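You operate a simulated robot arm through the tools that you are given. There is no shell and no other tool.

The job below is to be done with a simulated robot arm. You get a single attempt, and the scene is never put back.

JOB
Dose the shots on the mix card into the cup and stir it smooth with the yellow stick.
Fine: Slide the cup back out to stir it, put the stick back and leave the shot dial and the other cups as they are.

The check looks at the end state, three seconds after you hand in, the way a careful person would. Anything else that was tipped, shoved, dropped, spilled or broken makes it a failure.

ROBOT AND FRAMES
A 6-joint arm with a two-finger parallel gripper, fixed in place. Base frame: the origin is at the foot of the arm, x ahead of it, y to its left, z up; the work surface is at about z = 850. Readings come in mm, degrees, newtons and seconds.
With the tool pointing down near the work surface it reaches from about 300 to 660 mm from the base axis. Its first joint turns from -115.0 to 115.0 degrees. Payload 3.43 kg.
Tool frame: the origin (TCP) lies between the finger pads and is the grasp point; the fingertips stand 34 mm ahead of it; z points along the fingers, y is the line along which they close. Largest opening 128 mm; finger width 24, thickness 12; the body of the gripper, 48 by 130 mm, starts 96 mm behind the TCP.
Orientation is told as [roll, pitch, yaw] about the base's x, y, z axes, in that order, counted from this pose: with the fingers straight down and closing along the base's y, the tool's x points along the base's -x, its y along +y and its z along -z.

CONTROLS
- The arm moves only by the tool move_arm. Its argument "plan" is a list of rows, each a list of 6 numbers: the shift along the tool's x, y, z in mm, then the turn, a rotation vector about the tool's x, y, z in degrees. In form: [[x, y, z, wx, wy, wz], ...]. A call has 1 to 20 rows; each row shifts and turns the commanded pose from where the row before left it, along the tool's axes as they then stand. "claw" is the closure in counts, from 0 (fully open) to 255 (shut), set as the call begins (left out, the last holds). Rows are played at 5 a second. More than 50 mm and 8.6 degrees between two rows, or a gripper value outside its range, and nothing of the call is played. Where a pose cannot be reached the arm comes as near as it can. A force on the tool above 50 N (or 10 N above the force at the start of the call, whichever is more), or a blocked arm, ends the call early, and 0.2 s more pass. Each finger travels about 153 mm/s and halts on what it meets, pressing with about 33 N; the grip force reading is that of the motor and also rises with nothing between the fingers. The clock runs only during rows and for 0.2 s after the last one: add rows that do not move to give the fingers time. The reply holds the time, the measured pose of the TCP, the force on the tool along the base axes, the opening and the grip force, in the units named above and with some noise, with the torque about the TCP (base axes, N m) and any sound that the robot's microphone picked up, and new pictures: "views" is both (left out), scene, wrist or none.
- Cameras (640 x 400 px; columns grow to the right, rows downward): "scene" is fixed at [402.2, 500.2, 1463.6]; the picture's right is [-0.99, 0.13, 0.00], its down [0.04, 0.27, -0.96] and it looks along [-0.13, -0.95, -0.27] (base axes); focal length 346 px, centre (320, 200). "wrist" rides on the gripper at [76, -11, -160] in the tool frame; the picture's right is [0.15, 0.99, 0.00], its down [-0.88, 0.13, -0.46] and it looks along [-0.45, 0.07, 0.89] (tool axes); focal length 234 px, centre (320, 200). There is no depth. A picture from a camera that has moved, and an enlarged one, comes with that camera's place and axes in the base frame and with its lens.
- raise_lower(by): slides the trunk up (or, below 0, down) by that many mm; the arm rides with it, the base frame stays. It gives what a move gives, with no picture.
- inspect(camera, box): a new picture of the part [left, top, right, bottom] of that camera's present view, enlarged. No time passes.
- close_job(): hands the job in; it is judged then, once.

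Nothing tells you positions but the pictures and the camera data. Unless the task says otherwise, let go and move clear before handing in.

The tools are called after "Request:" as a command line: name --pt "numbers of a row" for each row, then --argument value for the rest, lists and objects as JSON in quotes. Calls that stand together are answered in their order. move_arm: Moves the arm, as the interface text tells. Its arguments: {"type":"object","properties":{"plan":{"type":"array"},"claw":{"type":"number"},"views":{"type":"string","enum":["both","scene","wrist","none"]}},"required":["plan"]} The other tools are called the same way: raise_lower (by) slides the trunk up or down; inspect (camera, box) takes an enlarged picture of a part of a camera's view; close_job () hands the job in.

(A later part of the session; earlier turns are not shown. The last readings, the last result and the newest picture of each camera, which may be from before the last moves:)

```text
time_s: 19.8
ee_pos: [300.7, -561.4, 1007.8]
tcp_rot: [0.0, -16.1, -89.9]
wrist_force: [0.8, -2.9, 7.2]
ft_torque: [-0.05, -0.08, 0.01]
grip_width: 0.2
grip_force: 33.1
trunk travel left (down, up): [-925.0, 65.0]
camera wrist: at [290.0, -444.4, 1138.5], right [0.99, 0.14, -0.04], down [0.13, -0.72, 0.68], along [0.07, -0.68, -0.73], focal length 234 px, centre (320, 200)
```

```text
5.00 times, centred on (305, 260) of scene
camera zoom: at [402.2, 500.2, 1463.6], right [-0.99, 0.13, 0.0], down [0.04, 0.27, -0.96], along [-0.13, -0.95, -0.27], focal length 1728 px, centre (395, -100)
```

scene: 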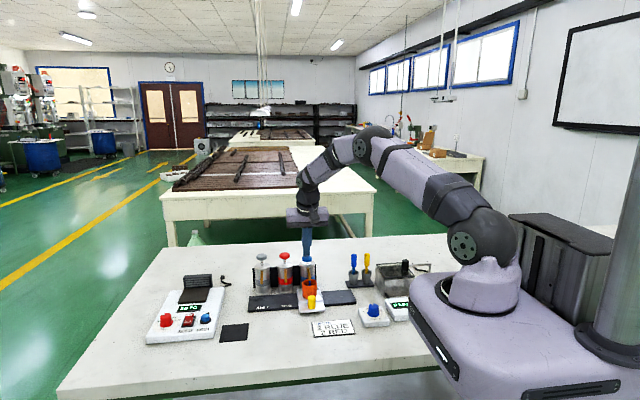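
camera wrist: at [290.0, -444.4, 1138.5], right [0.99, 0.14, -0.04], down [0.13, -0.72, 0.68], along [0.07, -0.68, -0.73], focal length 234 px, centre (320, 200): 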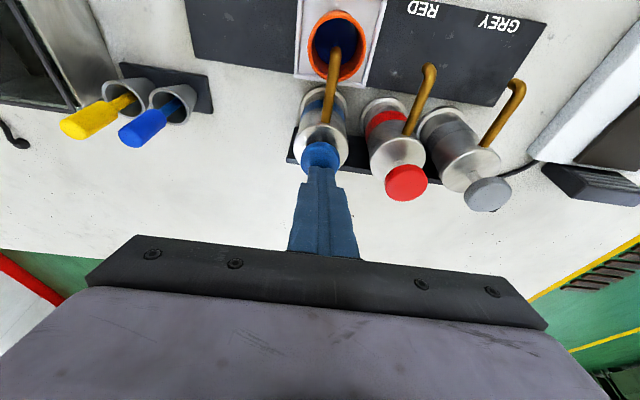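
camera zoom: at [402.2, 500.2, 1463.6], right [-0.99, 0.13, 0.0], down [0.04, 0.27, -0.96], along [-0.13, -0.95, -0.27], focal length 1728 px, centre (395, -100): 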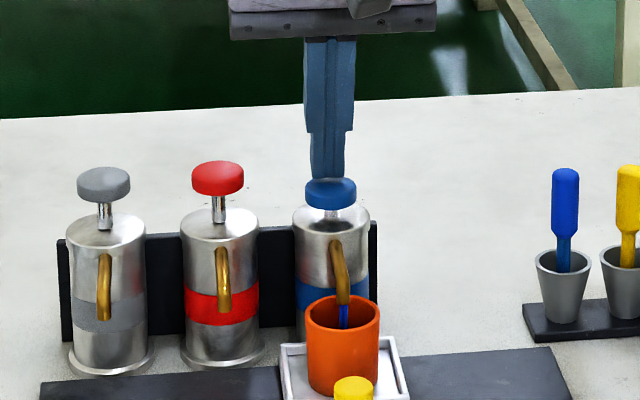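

Request:
move_arm --pt "0.55 0 1.92 0 0 0" --pt "0.55 0 1.92 0 0 0" --claw 255

```text
time_s: 20.4
ee_pos: [300.6, -562.6, 1004.1]
tcp_rot: [0.1, -16.3, -90.0]
wrist_force: [2.3, -3.1, 10.9]
ft_torque: [-0.1, -0.07, 0.0]
grip_width: 0.3
grip_force: 33.0
trunk travel left (down, up): [-925.0, 65.0]
camera wrist: at [289.8, -444.1, 1135.1], right [0.99, 0.14, -0.04], down [0.13, -0.72, 0.68], along [0.07, -0.68, -0.73], focal length 234 px, centre (320, 200)
```

scene: 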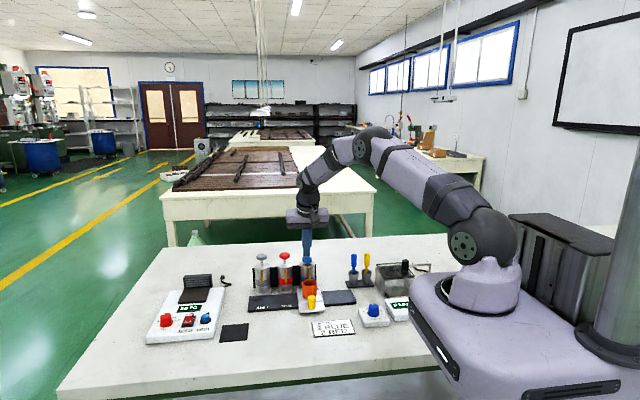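
wrist: 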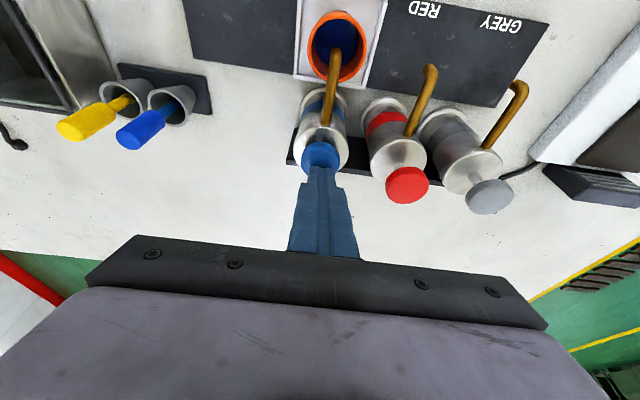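

Request:
inspect --camera "scene" --box '[265, 220, 345, 300]'

Request:
inspect --camera "wrist" --box '[270, 0, 430, 200]'

```text
5.00 times, centred on (305, 260) of scene
camera zoom: at [402.2, 500.2, 1463.6], right [-0.99, 0.13, 0.0], down [0.04, 0.27, -0.96], along [-0.13, -0.95, -0.27], focal length 1728 px, centre (395, -100)
```

zoom: 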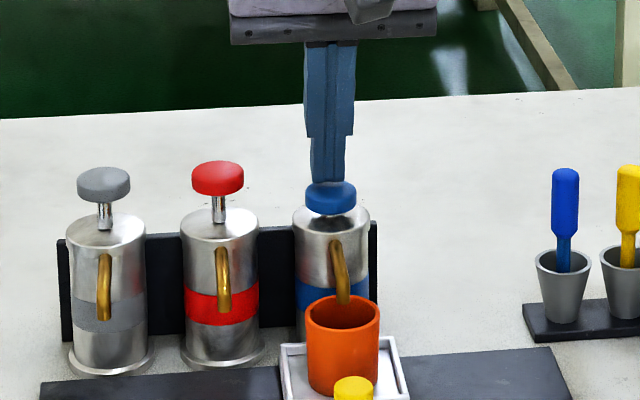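

```text
2.00 times, centred on (350, 100) of wrist
camera zoom: at [289.8, -444.1, 1135.1], right [0.99, 0.14, -0.04], down [0.13, -0.72, 0.68], along [0.07, -0.68, -0.73], focal length 468 px, centre (260, 400)
```

zoom: 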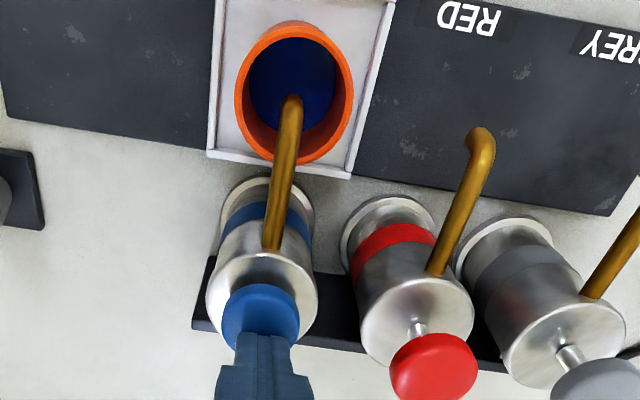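

The stream has stopped with the plunger near bottom, so one blue shot is done. I'll lift fully so the plunger springs back and confirm that before the second press.

Request:
move_arm --pt "-2.5 0 -8.65 0 0 0" --pt "-2.5 0 -8.65 0 0 0" --pt "-1.95 0 -6.75 0 0 0" --pt "0 0 0 0 0 0" --pt "0 0 0 0 0 0" --pt "0 0 0 0 0 0" --claw 255

Request:
inspect --camera "scene" --box '[265, 220, 345, 300]'

Request:
inspect --camera "wrist" --box '[270, 0, 430, 200]'

```text
time_s: 21.8
ee_pos: [301.1, -561.0, 1027.5]
tcp_rot: [0.0, -16.0, -90.0]
wrist_force: [0.7, -0.7, 0.5]
ft_torque: [0.01, -0.02, -0.02]
grip_width: 0.2
grip_force: 33.0
trunk travel left (down, up): [-925.0, 65.0]
camera wrist: at [290.0, -444.1, 1159.5], right [0.99, 0.14, -0.04], down [0.13, -0.72, 0.68], along [0.07, -0.68, -0.73], focal length 234 px, centre (320, 200)
```

scene: 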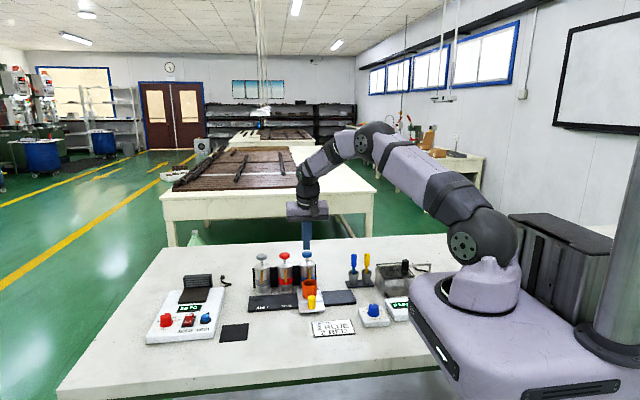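
wrist: 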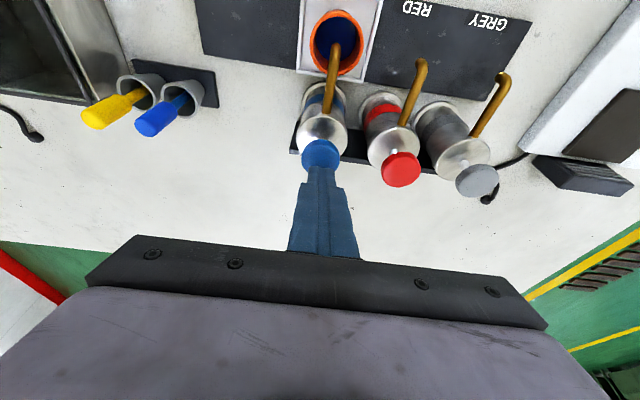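

```text
5.00 times, centred on (305, 260) of scene
camera zoom: at [402.2, 500.2, 1463.6], right [-0.99, 0.13, 0.0], down [0.04, 0.27, -0.96], along [-0.13, -0.95, -0.27], focal length 1728 px, centre (395, -100)
```

zoom: 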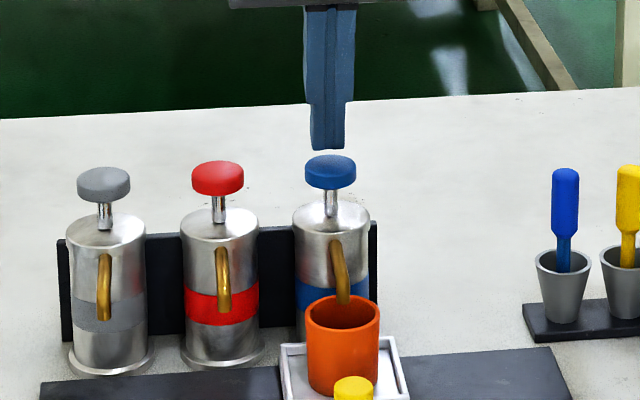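

```text
2.00 times, centred on (350, 100) of wrist
camera zoom: at [290.0, -444.1, 1159.5], right [0.99, 0.14, -0.04], down [0.13, -0.72, 0.68], along [0.07, -0.68, -0.73], focal length 468 px, centre (260, 400)
```

zoom: 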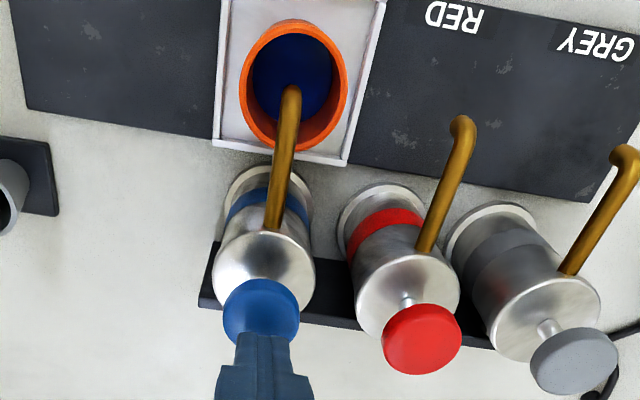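

The plunger is fully back up with no drips. Now the second blue press, with the same stroke.

Request:
move_arm --pt "1.93 0 6.73 0 0 0" --pt "1.93 0 6.73 0 0 0" --pt "0.83 0 2.88 0 0 0" --pt "0.83 0 2.88 0 0 0" --pt "0.83 0 2.88 0 0 0" --pt "0.55 0 1.92 0 0 0" --claw 255 --views "scene"

Request:
inspect --camera "scene" --box '[265, 220, 345, 300]'

Request:
move_arm --pt "0.25 0 0.96 0 0 0" --pt "0 0 0 0 0 0" --pt "0 0 0 0 0 0" --pt "0 0 0 0 0 0" --pt "0 0 0 0 0 0" --claw 255

Request:
inspect --camera "scene" --box '[265, 220, 345, 300]'

Request:
inspect --camera "wrist" --box '[270, 0, 430, 200]'

```text
time_s: 23.2
ee_pos: [301.4, -561.2, 1005.2]
tcp_rot: [0.1, -16.2, -90.0]
wrist_force: [0.9, -0.4, 10.0]
ft_torque: [0.0, 0.01, -0.01]
grip_width: 0.0
grip_force: 32.5
trunk travel left (down, up): [-925.0, 65.0]
```

scene: 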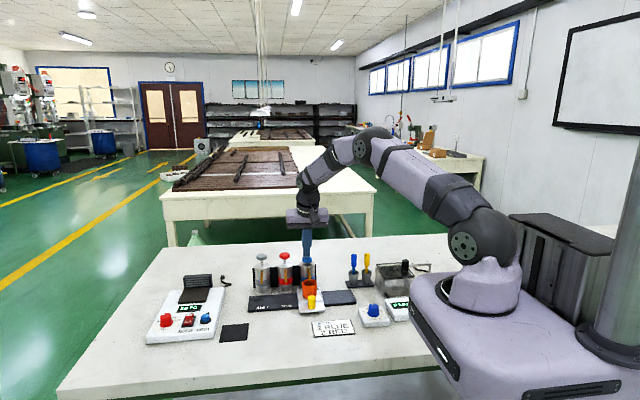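

```text
5.00 times, centred on (305, 260) of scene
camera zoom: at [402.2, 500.2, 1463.6], right [-0.99, 0.13, 0.0], down [0.04, 0.27, -0.96], along [-0.13, -0.95, -0.27], focal length 1728 px, centre (395, -100)
```

zoom: 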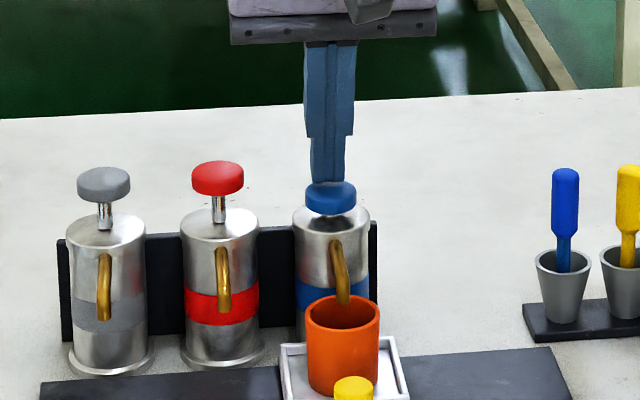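

```text
time_s: 24.4
ee_pos: [301.9, -562.0, 1003.4]
tcp_rot: [0.2, -16.1, -90.0]
wrist_force: [0.2, -3.1, 16.8]
ft_torque: [-0.05, -0.05, -0.04]
grip_width: 0.0
grip_force: 33.0
trunk travel left (down, up): [-925.0, 65.0]
camera wrist: at [289.8, -443.8, 1134.7], right [0.99, 0.14, -0.04], down [0.13, -0.72, 0.68], along [0.07, -0.68, -0.73], focal length 234 px, centre (320, 200)
```

scene: 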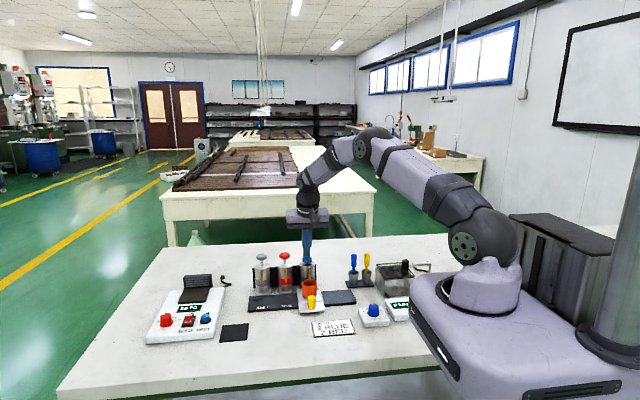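
wrist: 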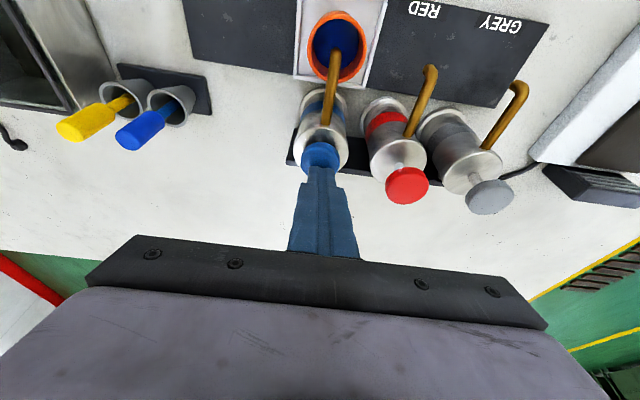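

```text
5.00 times, centred on (305, 260) of scene
camera zoom: at [402.2, 500.2, 1463.6], right [-0.99, 0.13, 0.0], down [0.04, 0.27, -0.96], along [-0.13, -0.95, -0.27], focal length 1728 px, centre (395, -100)
```

zoom: 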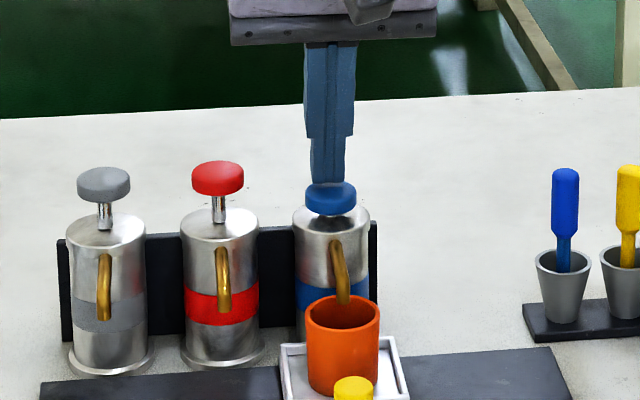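

```text
2.00 times, centred on (350, 100) of wrist
camera zoom: at [289.8, -443.8, 1134.7], right [0.99, 0.14, -0.04], down [0.13, -0.72, 0.68], along [0.07, -0.68, -0.73], focal length 468 px, centre (260, 400)
```

zoom: 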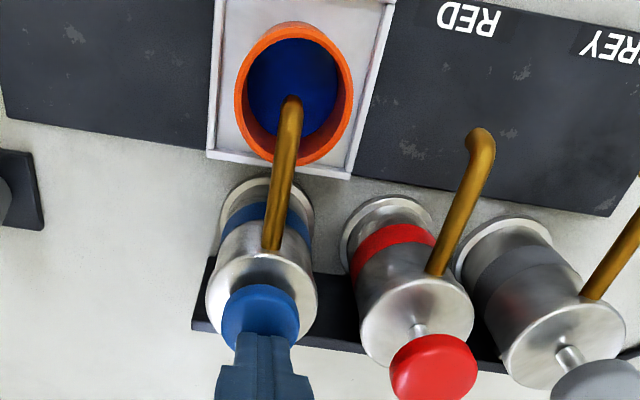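

Request:
inspect --camera "wrist" --box '[300, 0, 370, 90]'

```text
4.44 times, centred on (335, 45) of wrist
camera zoom: at [289.8, -443.8, 1134.7], right [0.99, 0.14, -0.04], down [0.13, -0.72, 0.68], along [0.07, -0.68, -0.73], focal length 1041 px, centre (253, 889)
```

zoom: 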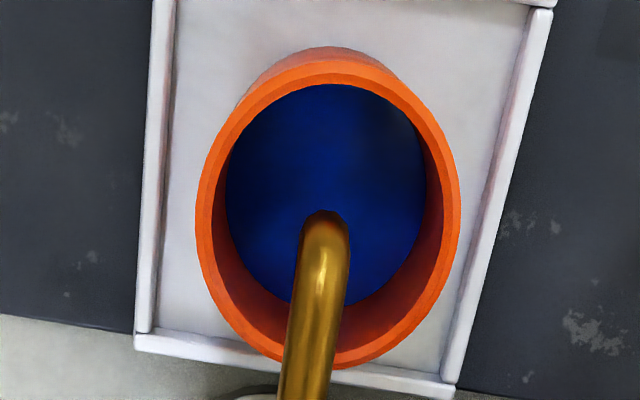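

Now I'll lift back to the same hover as before, so I can compare the liquid level after the second shot.

Request:
move_arm --pt "-2.6 0 -9.0 0 0 0" --pt "-2.6 0 -9.0 0 0 0" --pt "-1.95 0 -6.98 0 0 0" --pt "0 0 0 0 0 0" --pt "0 0 0 0 0 0" --pt "0 0 0 0 0 0" --claw 255

Request:
inspect --camera "wrist" --box '[270, 0, 430, 200]'

Request:
inspect --camera "scene" --box '[265, 220, 345, 300]'

```text
time_s: 25.8
ee_pos: [302.7, -561.2, 1027.4]
tcp_rot: [-0.1, -16.0, -90.0]
wrist_force: [0.4, 0.5, 0.0]
ft_torque: [0.02, -0.02, 0.0]
grip_width: 0.0
grip_force: 32.9
trunk travel left (down, up): [-925.0, 65.0]
camera wrist: at [290.3, -444.4, 1159.5], right [0.99, 0.14, -0.04], down [0.13, -0.72, 0.68], along [0.07, -0.68, -0.73], focal length 234 px, centre (320, 200)
```

scene: 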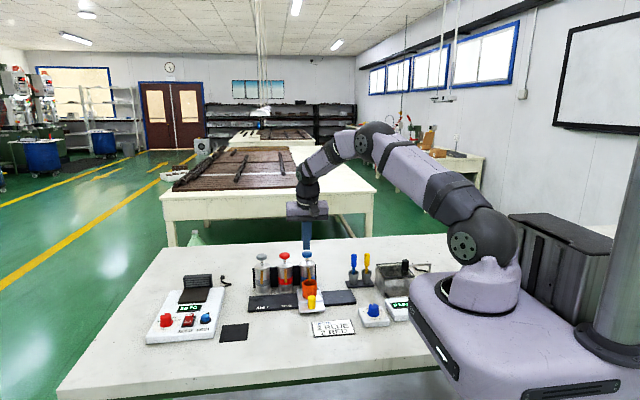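
wrist: 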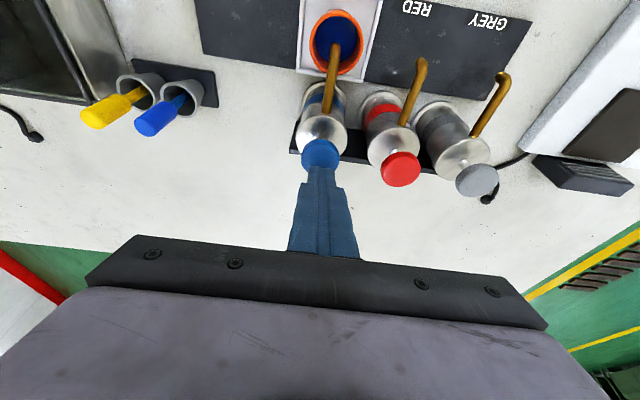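

```text
2.00 times, centred on (350, 100) of wrist
camera zoom: at [290.3, -444.4, 1159.5], right [0.99, 0.14, -0.04], down [0.13, -0.72, 0.68], along [0.07, -0.68, -0.73], focal length 468 px, centre (260, 400)
```

zoom: 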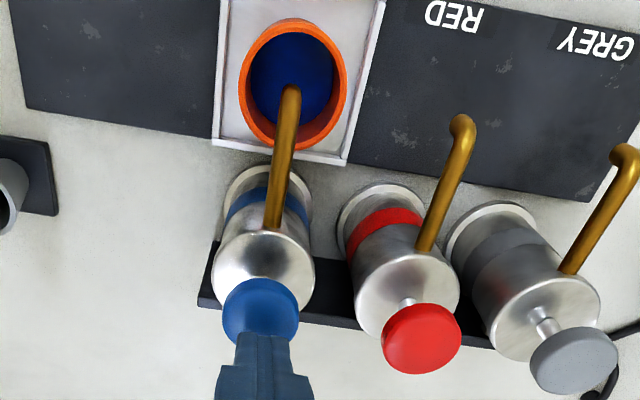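

```text
5.00 times, centred on (305, 260) of scene
camera zoom: at [402.2, 500.2, 1463.6], right [-0.99, 0.13, 0.0], down [0.04, 0.27, -0.96], along [-0.13, -0.95, -0.27], focal length 1728 px, centre (395, -100)
```

zoom: 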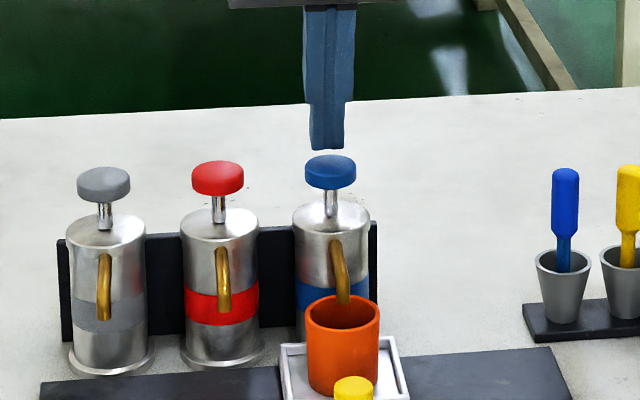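

Both blue shots are in: the plunger is back up and the level has risen. I'll retreat, straighten the tool and return above the tray knob.

Request:
move_arm --pt "-11 0 -38.4 0 0 0" --pt "43.3 0 -12.4 0 0 0" --pt "43.3 0 -12.4 0 0 0" --pt "0 0 0 0 8 0" --pt "0 0 0 0 8 0" --pt "25 0 0 0 0 0" --pt "25 0 0 0 0 0" --pt "0 0 0 0 0 0" --pt "0 0 0 0 0 0" --claw 255

Request:
inspect --camera "wrist" --box '[260, 120, 400, 240]'

```text
time_s: 27.8
ee_pos: [300.4, -421.9, 1066.8]
tcp_rot: [0.0, 0.0, -90.0]
wrist_force: [0.1, 0.6, 0.5]
ft_torque: [0.01, 0.02, 0.01]
grip_width: 0.0
grip_force: 33.0
trunk travel left (down, up): [-925.0, 65.0]
camera wrist: at [289.8, -345.4, 1225.9], right [0.99, 0.15, 0.0], down [0.13, -0.88, 0.46], along [0.07, -0.45, -0.89], focal length 234 px, centre (320, 200)
```

scene: 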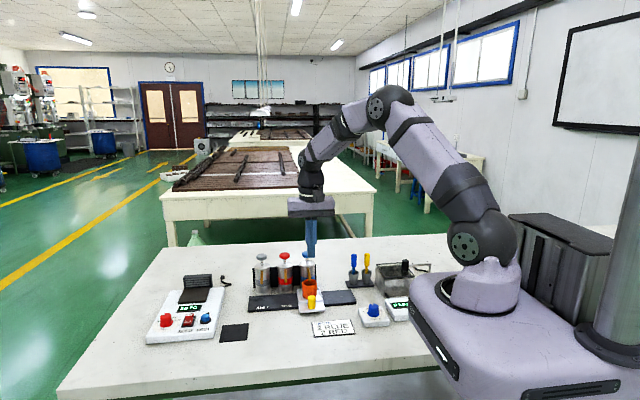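
wrist: 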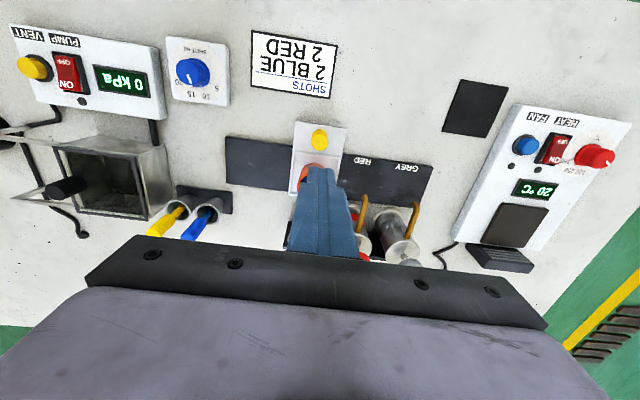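

```text
3.33 times, centred on (330, 180) of wrist
camera zoom: at [289.8, -345.4, 1225.9], right [0.99, 0.15, 0.0], down [0.13, -0.88, 0.46], along [0.07, -0.45, -0.89], focal length 781 px, centre (287, 267)
```

zoom: 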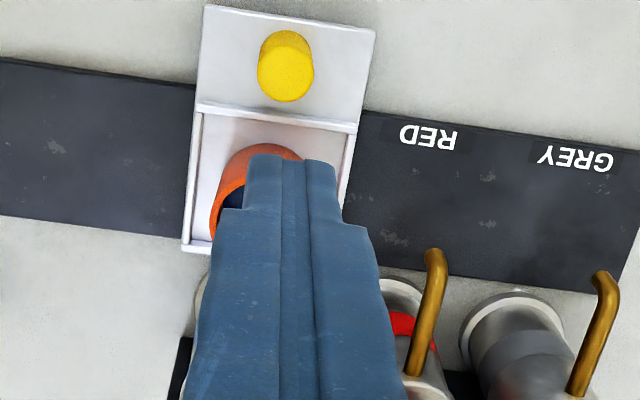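

Request:
move_arm --pt "0 0 30 0 0 0" --pt "0 0 40 0 0 0" --pt "0 0 40 0 0 0" --pt "0 0 30 0 0 0" --pt "0 0 15 0 0 0" --pt "0 0 6 0 0 0" --pt "0 0 0 0 0 0" --claw 143

Request:
inspect --camera "wrist" --box '[220, 130, 440, 270]'

```text
time_s: 29.4
ee_pos: [301.2, -421.4, 906.9]
tcp_rot: [0.0, 0.0, -90.0]
wrist_force: [-0.1, 0.0, 0.3]
ft_torque: [0.01, -0.02, 0.01]
grip_width: 56.4
grip_force: 0.0
trunk travel left (down, up): [-925.0, 65.0]
camera wrist: at [289.3, -345.1, 1064.8], right [0.99, 0.15, 0.0], down [0.13, -0.88, 0.46], along [0.07, -0.45, -0.89], focal length 234 px, centre (320, 200)
```

scene: 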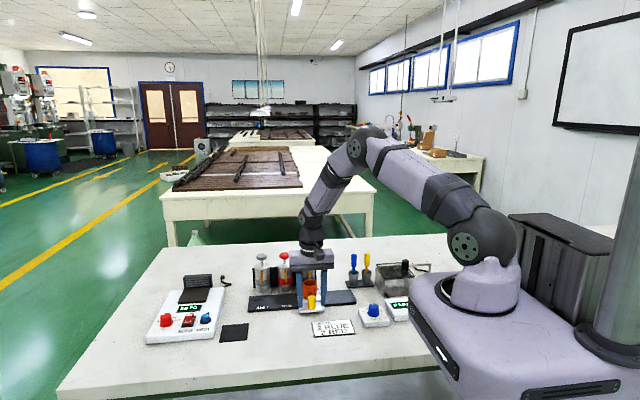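
wrist: 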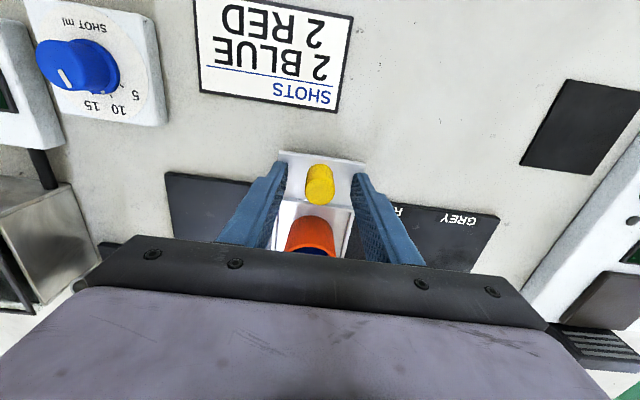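

```text
2.86 times, centred on (330, 200) of wrist
camera zoom: at [289.3, -345.1, 1064.8], right [0.99, 0.15, 0.0], down [0.13, -0.88, 0.46], along [0.07, -0.45, -0.89], focal length 669 px, centre (291, 200)
```

zoom: 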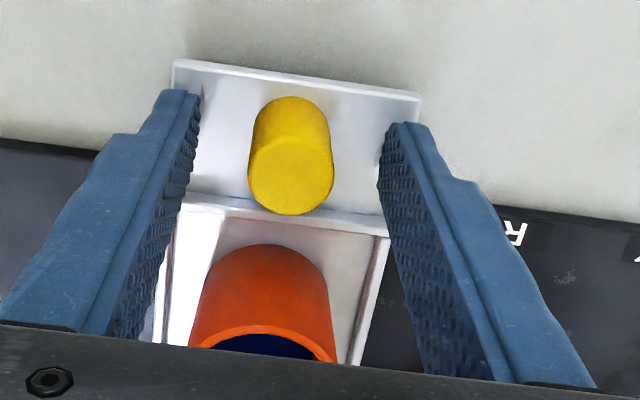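

The fingers straddle the knob. I'll close, then slide the tray about 75 mm to the RED station.

Request:
move_arm --pt "0 0 0 0 0 0" --pt "0 0 0 0 0 0" --pt "0 0 0 0 0 0" --claw 225 --views "none"

Request:
move_arm --pt "0 3 0 0 0 0" --pt "0 5 0 0 0 0" --pt "0 7 0 0 0 0" --pt "0 8 0 0 0 0" --pt "0 8 0 0 0 0" --pt "0 8 0 0 0 0" --pt "0 8 0 0 0 0" --pt "0 8 0 0 0 0" --pt "0 7 0 0 0 0" --pt "0 6 0 0 0 0" --pt "0 4.5 0 0 0 0" --pt "0 3 0 0 0 0" --pt "0 0 0 0 0 0" --claw 225

Request:
inspect --camera "scene" --box '[245, 240, 345, 320]'

```text
time_s: 30.2
ee_pos: [300.1, -421.5, 905.3]
tcp_rot: [-0.1, 0.1, -90.0]
wrist_force: [-0.9, 0.3, -1.9]
ft_torque: [-0.21, -0.75, 0.0]
grip_width: 23.7
grip_force: 45.0
trunk travel left (down, up): [-925.0, 65.0]
```

```text
time_s: 33.0
ee_pos: [375.7, -420.7, 905.9]
tcp_rot: [0.0, 0.0, -90.0]
wrist_force: [-3.0, 1.6, -0.6]
ft_torque: [0.63, -0.54, 0.0]
grip_width: 23.8
grip_force: 45.0
trunk travel left (down, up): [-925.0, 65.0]
camera wrist: at [364.9, -345.2, 1064.9], right [0.99, 0.15, 0.0], down [0.13, -0.88, 0.46], along [0.07, -0.45, -0.89], focal length 234 px, centre (320, 200)
```

scene: 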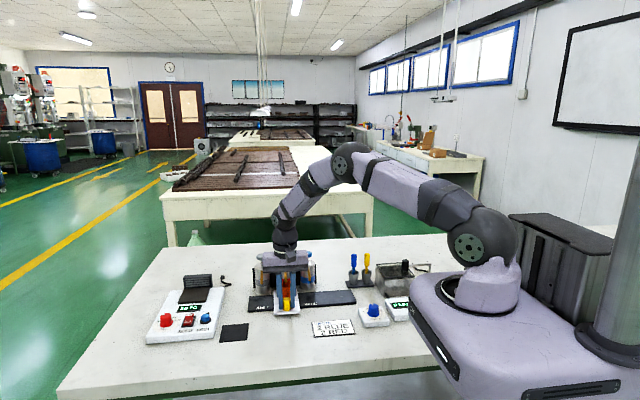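
wrist: 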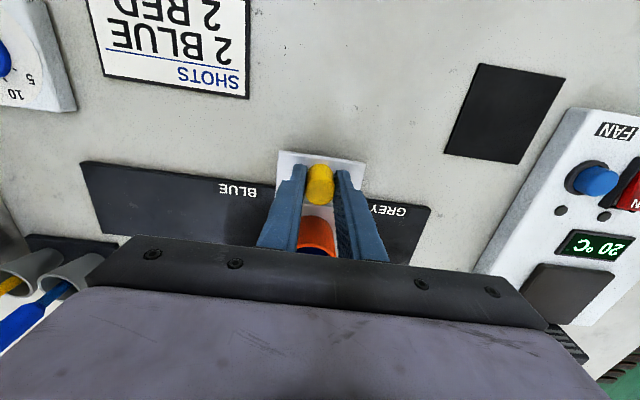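

```text
5.00 times, centred on (295, 280) of scene
camera zoom: at [402.2, 500.2, 1463.6], right [-0.99, 0.13, 0.0], down [0.04, 0.27, -0.96], along [-0.13, -0.95, -0.27], focal length 1728 px, centre (445, -200)
```

zoom: 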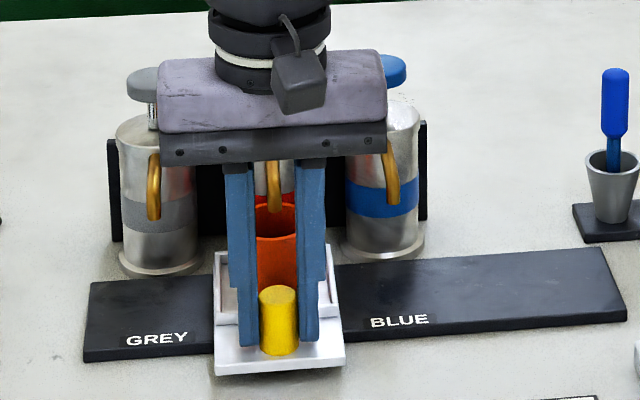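

The red spout sits over the cup. I'll release, lift and check alignment from above.

Request:
move_arm --pt "0 0 0 0 0 0" --pt "0 0 0 0 0 0" --pt "0 0 -30 0 0 0" --pt "0 0 -40 0 0 0" --pt "0 0 -45 0 0 0" --pt "0 0 -45 0 0 0" --pt "0 0 0 0 0 0" --claw 143

Request:
inspect --camera "wrist" --box '[260, 120, 400, 260]'

Request:
inspect --camera "scene" --box '[245, 240, 345, 320]'

```text
time_s: 34.6
ee_pos: [377.0, -422.0, 1066.5]
tcp_rot: [-0.2, -0.1, -90.1]
wrist_force: [-1.0, -1.1, 0.2]
ft_torque: [0.0, 0.02, 0.02]
grip_width: 56.1
grip_force: 0.0
trunk travel left (down, up): [-925.0, 65.0]
camera wrist: at [365.5, -346.1, 1224.9], right [0.99, 0.15, 0.0], down [0.13, -0.88, 0.46], along [0.07, -0.45, -0.89], focal length 234 px, centre (320, 200)
```

scene: 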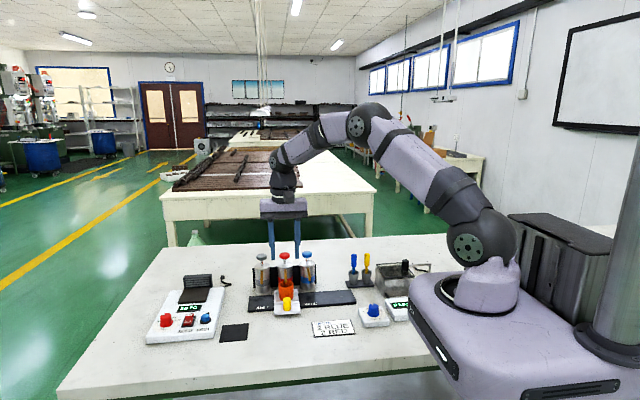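
wrist: 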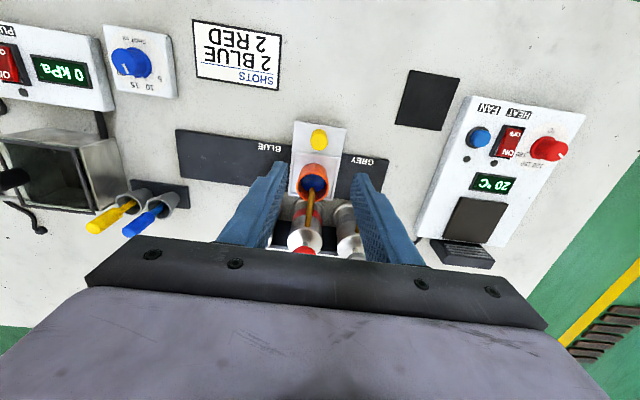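

```text
2.86 times, centred on (330, 190) of wrist
camera zoom: at [365.5, -346.1, 1224.9], right [0.99, 0.15, 0.0], down [0.13, -0.88, 0.46], along [0.07, -0.45, -0.89], focal length 669 px, centre (291, 229)
```

zoom: 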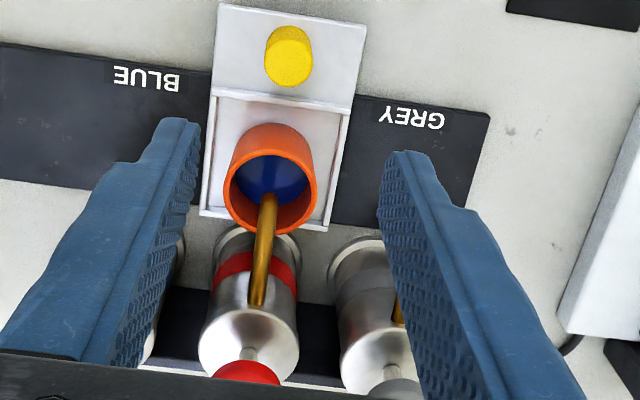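

```text
5.00 times, centred on (295, 280) of scene
camera zoom: at [402.2, 500.2, 1463.6], right [-0.99, 0.13, 0.0], down [0.04, 0.27, -0.96], along [-0.13, -0.95, -0.27], focal length 1728 px, centre (445, -200)
```

zoom: 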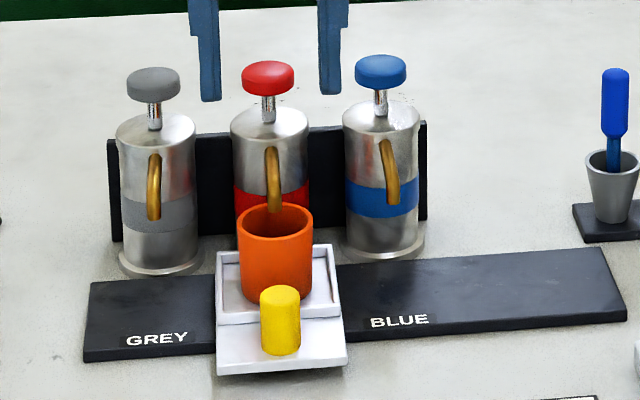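

Alignment at RED is good. I'll close the fingers, tilt 16° again and move above the red cap.

Request:
move_arm --pt "0 0 0 0 0 0" --pt "0 0 0 0 -8 0" --pt "0 0 0 0 -8 0" --pt "-30.9 0.1 18.75 0 0 0" --pt "-30.9 0.1 18.75 0 0 0" --pt "-30.9 0.1 18.75 0 0 0" --pt "-20.6 0.1 12.5 0 0 0" --pt "-10.3 0.1 6.25 0 0 0" --pt "0 0 0 0 0 0" --pt "0 0 0 0 0 0" --claw 255

Request:
inspect --camera "wrist" --box '[270, 0, 430, 200]'

Request:
inspect --camera "scene" --box '[245, 220, 325, 300]'

```text
time_s: 36.8
ee_pos: [378.0, -561.2, 1029.0]
tcp_rot: [0.0, -15.9, -90.0]
wrist_force: [0.8, -0.6, 1.2]
ft_torque: [0.03, -0.01, 0.0]
grip_width: 0.1
grip_force: 32.7
trunk travel left (down, up): [-925.0, 65.0]
camera wrist: at [366.1, -444.3, 1160.0], right [0.99, 0.14, -0.04], down [0.13, -0.72, 0.68], along [0.07, -0.68, -0.73], focal length 234 px, centre (320, 200)
```

scene: 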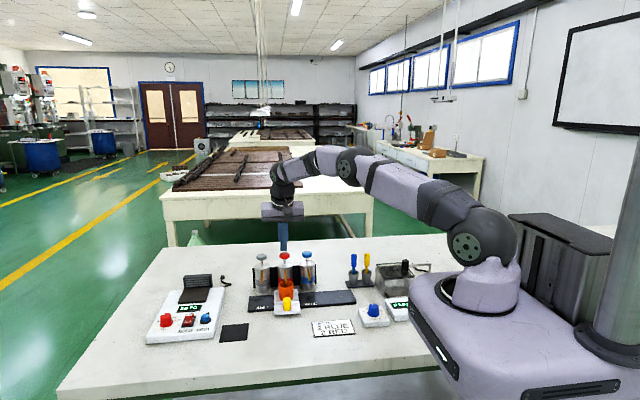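
wrist: 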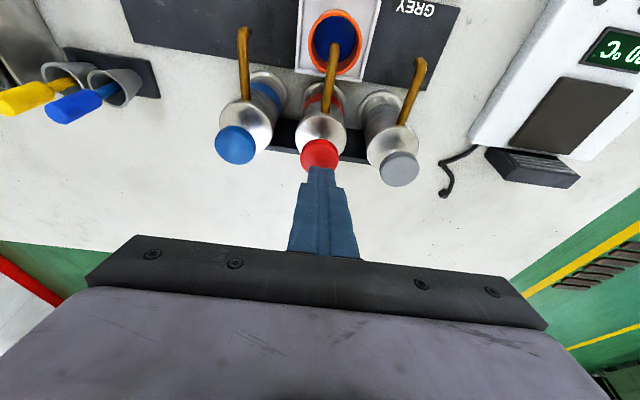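

```text
2.00 times, centred on (350, 100) of wrist
camera zoom: at [366.1, -444.3, 1160.0], right [0.99, 0.14, -0.04], down [0.13, -0.72, 0.68], along [0.07, -0.68, -0.73], focal length 468 px, centre (260, 400)
```

zoom: 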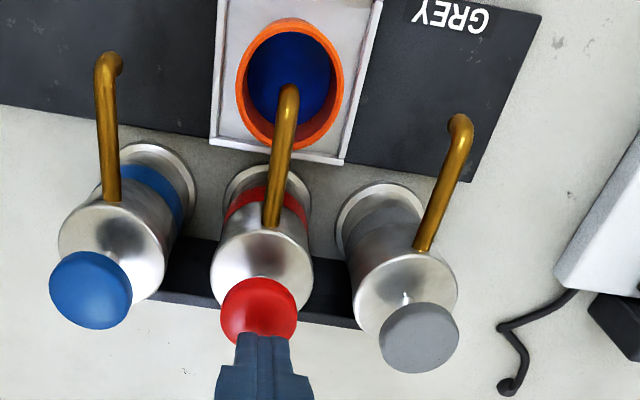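

```text
5.00 times, centred on (285, 260) of scene
camera zoom: at [402.2, 500.2, 1463.6], right [-0.99, 0.13, 0.0], down [0.04, 0.27, -0.96], along [-0.13, -0.95, -0.27], focal length 1728 px, centre (495, -100)
```

zoom: 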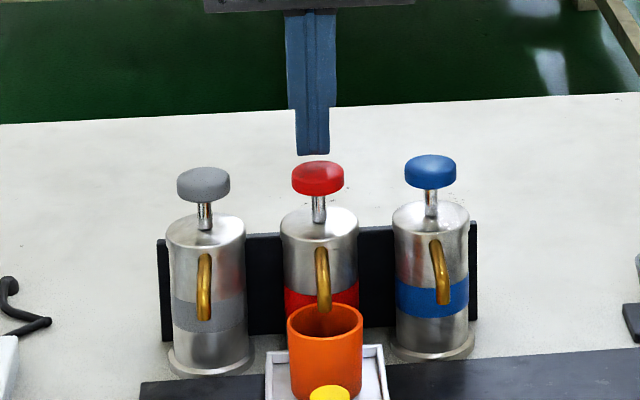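

I'm lined up over the red cap, within reach. First red press, straight down in the same profile.

Request:
move_arm --pt "1.93 0 6.73 0 0 0" --pt "1.93 0 6.73 0 0 0" --pt "0.83 0 2.88 0 0 0" --pt "0.83 0 2.88 0 0 0" --pt "0.83 0 2.88 0 0 0" --pt "0.55 0 1.92 0 0 0" --claw 255 --views "scene"

Request:
inspect --camera "scene" --box '[245, 220, 325, 300]'

Request:
move_arm --pt "0.28 0 0.96 0 0 0" --pt "0 0 0 0 0 0" --pt "0 0 0 0 0 0" --pt "0 0 0 0 0 0" --pt "0 0 0 0 0 0" --claw 255

Request:
inspect --camera "scene" --box '[245, 220, 325, 300]'

Request:
inspect --camera "wrist" --box '[270, 0, 430, 200]'

```text
time_s: 38.2
ee_pos: [377.9, -561.9, 1003.8]
tcp_rot: [0.0, -16.2, -90.0]
wrist_force: [1.9, -1.9, 8.4]
ft_torque: [-0.03, -0.07, 0.01]
grip_width: 0.1
grip_force: 33.0
trunk travel left (down, up): [-925.0, 65.0]
```

scene: 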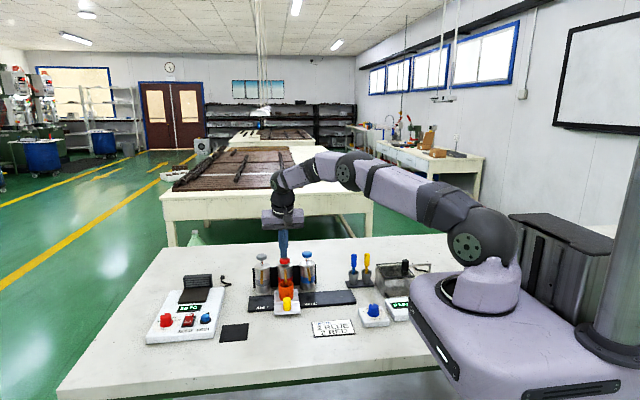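

```text
5.00 times, centred on (285, 260) of scene
camera zoom: at [402.2, 500.2, 1463.6], right [-0.99, 0.13, 0.0], down [0.04, 0.27, -0.96], along [-0.13, -0.95, -0.27], focal length 1728 px, centre (495, -100)
```

zoom: 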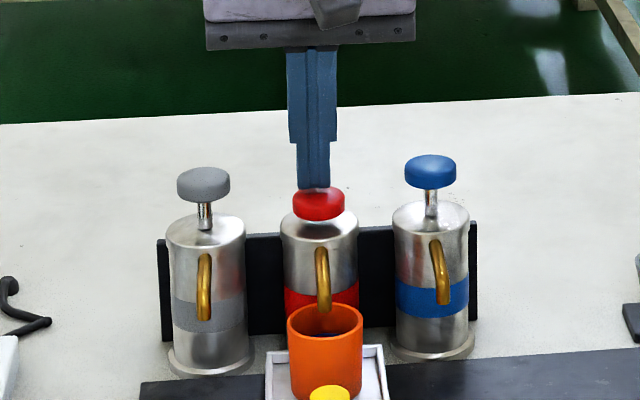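

```text
time_s: 39.4
ee_pos: [377.5, -561.0, 1003.6]
tcp_rot: [0.0, -16.2, -90.0]
wrist_force: [3.3, -5.0, 14.2]
ft_torque: [-0.14, -0.12, -0.01]
grip_width: 0.3
grip_force: 32.8
trunk travel left (down, up): [-925.0, 65.0]
camera wrist: at [365.9, -443.5, 1135.0], right [0.99, 0.14, -0.04], down [0.13, -0.72, 0.68], along [0.07, -0.68, -0.73], focal length 234 px, centre (320, 200)
```

scene: 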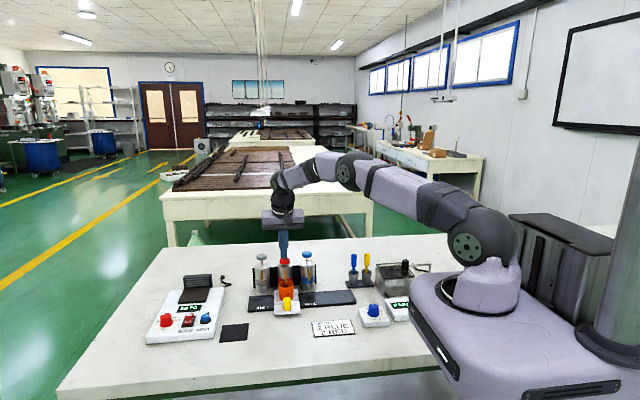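
wrist: 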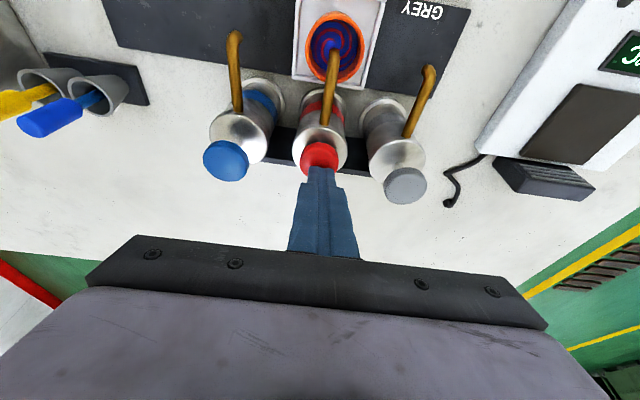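

```text
5.00 times, centred on (285, 260) of scene
camera zoom: at [402.2, 500.2, 1463.6], right [-0.99, 0.13, 0.0], down [0.04, 0.27, -0.96], along [-0.13, -0.95, -0.27], focal length 1728 px, centre (495, -100)
```

zoom: 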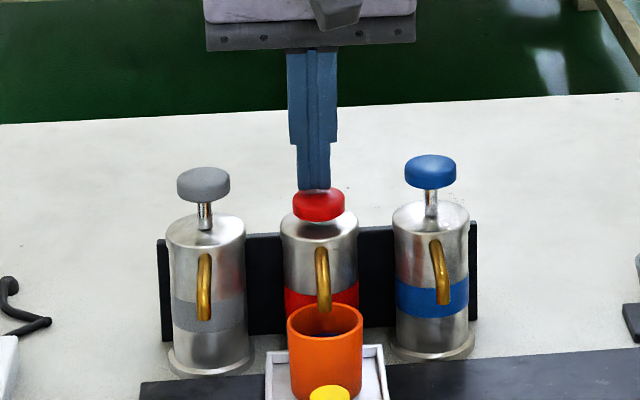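

```text
2.00 times, centred on (350, 100) of wrist
camera zoom: at [365.9, -443.5, 1135.0], right [0.99, 0.14, -0.04], down [0.13, -0.72, 0.68], along [0.07, -0.68, -0.73], focal length 468 px, centre (260, 400)
```

zoom: 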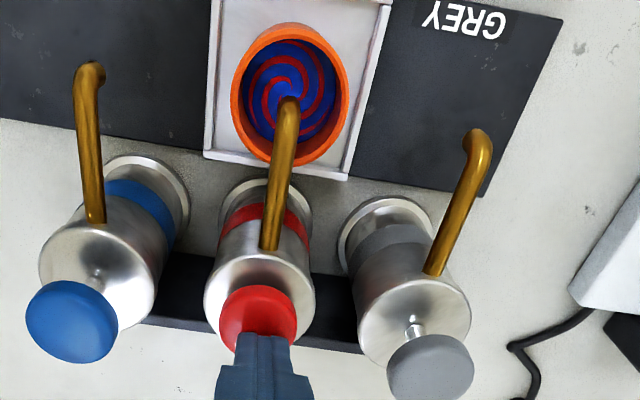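

Red streaks now show in the blue, so the first red shot is in. I'll lift, let the plunger return, and check.

Request:
move_arm --pt "-2.6 0 -9.0 0 0 0" --pt "-2.6 0 -9.0 0 0 0" --pt "-1.98 0 -6.98 0 0 0" --pt "0 0 0 0 0 0" --pt "0 0 0 0 0 0" --pt "0 0 0 0 0 0" --claw 255

Request:
inspect --camera "scene" --box '[245, 220, 325, 300]'

Request:
inspect --camera "wrist" --box '[270, 0, 430, 200]'

```text
time_s: 40.8
ee_pos: [377.8, -559.7, 1028.7]
tcp_rot: [-0.1, -16.0, -90.0]
wrist_force: [-0.3, -0.1, 0.3]
ft_torque: [0.02, -0.02, -0.01]
grip_width: 0.2
grip_force: 33.3
trunk travel left (down, up): [-925.0, 65.0]
camera wrist: at [366.3, -443.3, 1160.1], right [0.99, 0.14, -0.04], down [0.13, -0.72, 0.68], along [0.07, -0.68, -0.73], focal length 234 px, centre (320, 200)
```

scene: 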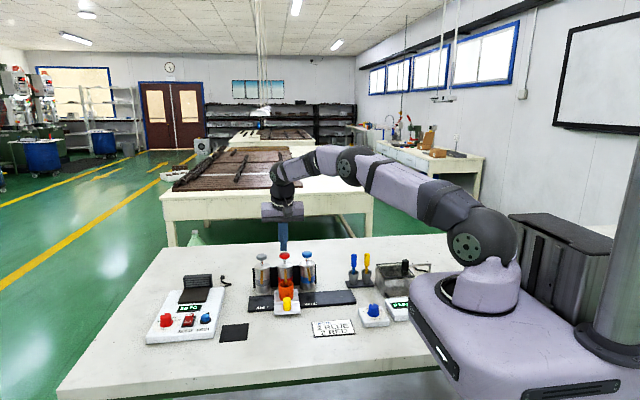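
wrist: 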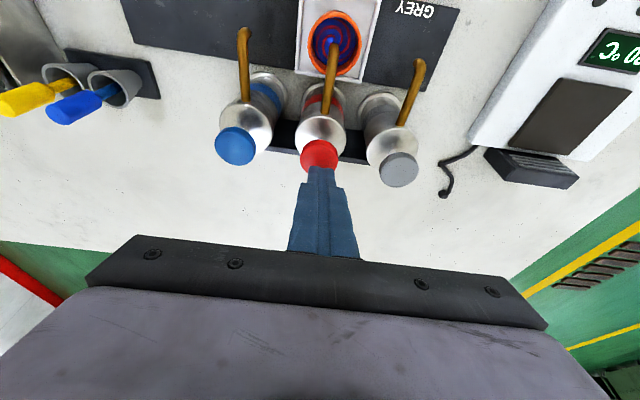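

```text
5.00 times, centred on (285, 260) of scene
camera zoom: at [402.2, 500.2, 1463.6], right [-0.99, 0.13, 0.0], down [0.04, 0.27, -0.96], along [-0.13, -0.95, -0.27], focal length 1728 px, centre (495, -100)
```

zoom: 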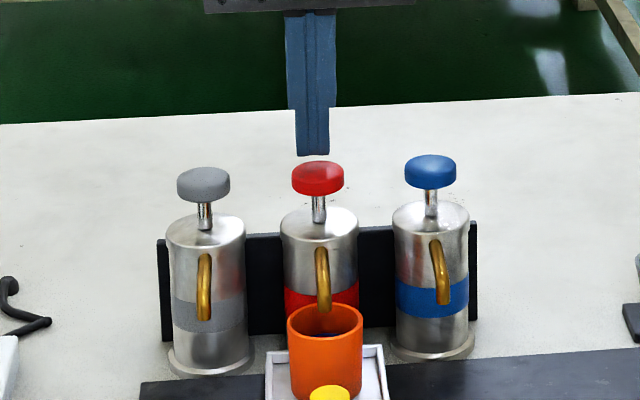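

```text
2.00 times, centred on (350, 100) of wrist
camera zoom: at [366.3, -443.3, 1160.1], right [0.99, 0.14, -0.04], down [0.13, -0.72, 0.68], along [0.07, -0.68, -0.73], focal length 468 px, centre (260, 400)
```

zoom: 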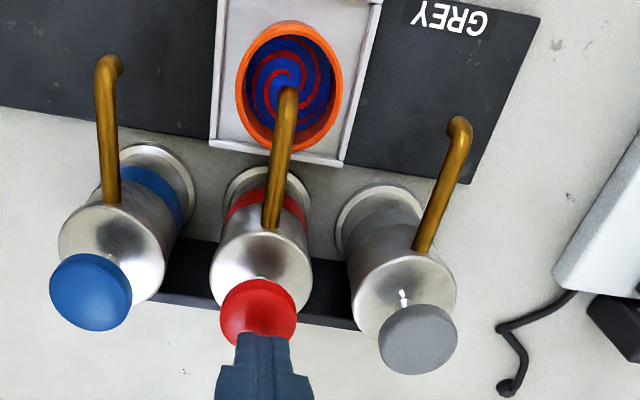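

The red plunger is back up. Second and last red press.

Request:
move_arm --pt "1.93 0 6.73 0 0 0" --pt "1.93 0 6.73 0 0 0" --pt "0.83 0 2.88 0 0 0" --pt "0.83 0 2.88 0 0 0" --pt "0.83 0 2.88 0 0 0" --pt "0.55 0 1.92 0 0 0" --pt "0.28 0 0.96 0 0 0" --pt "0 0 0 0 0 0" --pt "0 0 0 0 0 0" --pt "0 0 0 0 0 0" --pt "0 0 0 0 0 0" --claw 255

Request:
inspect --camera "wrist" --box '[270, 0, 430, 200]'

Request:
inspect --camera "scene" --box '[245, 220, 325, 300]'

```text
time_s: 43.2
ee_pos: [378.6, -561.3, 1003.2]
tcp_rot: [0.1, -16.2, -90.1]
wrist_force: [3.7, -3.0, 13.6]
ft_torque: [-0.07, -0.13, -0.04]
grip_width: 0.0
grip_force: 33.8
trunk travel left (down, up): [-925.0, 65.0]
camera wrist: at [366.0, -443.4, 1135.0], right [0.99, 0.14, -0.04], down [0.13, -0.72, 0.68], along [0.07, -0.68, -0.73], focal length 234 px, centre (320, 200)
```

scene: 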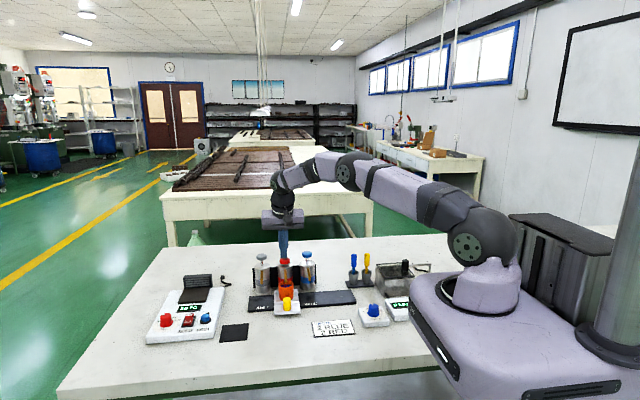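
wrist: 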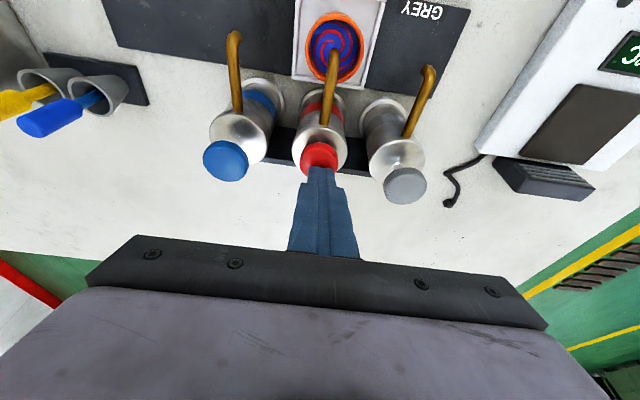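

```text
2.00 times, centred on (350, 100) of wrist
camera zoom: at [366.0, -443.4, 1135.0], right [0.99, 0.14, -0.04], down [0.13, -0.72, 0.68], along [0.07, -0.68, -0.73], focal length 468 px, centre (260, 400)
```

zoom: 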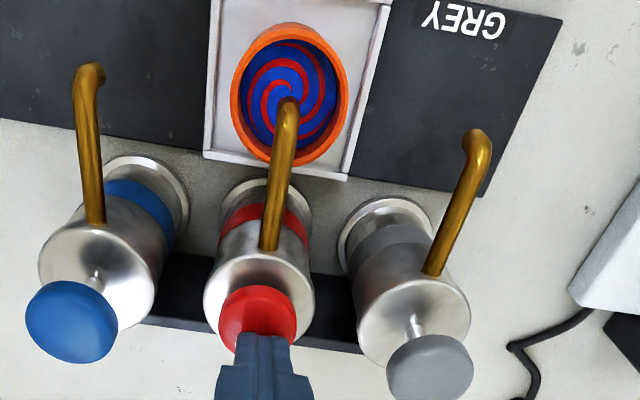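

```text
5.00 times, centred on (285, 260) of scene
camera zoom: at [402.2, 500.2, 1463.6], right [-0.99, 0.13, 0.0], down [0.04, 0.27, -0.96], along [-0.13, -0.95, -0.27], focal length 1728 px, centre (495, -100)
```

zoom: 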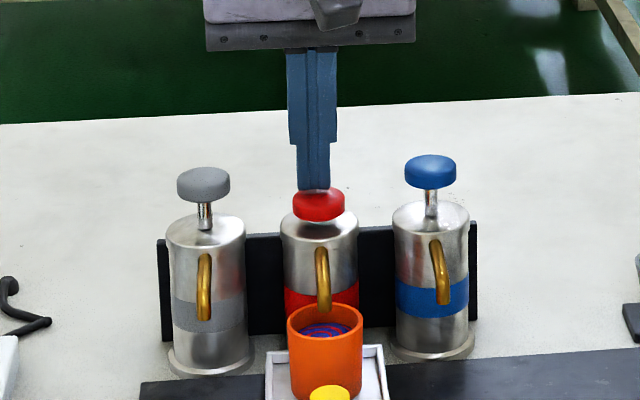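

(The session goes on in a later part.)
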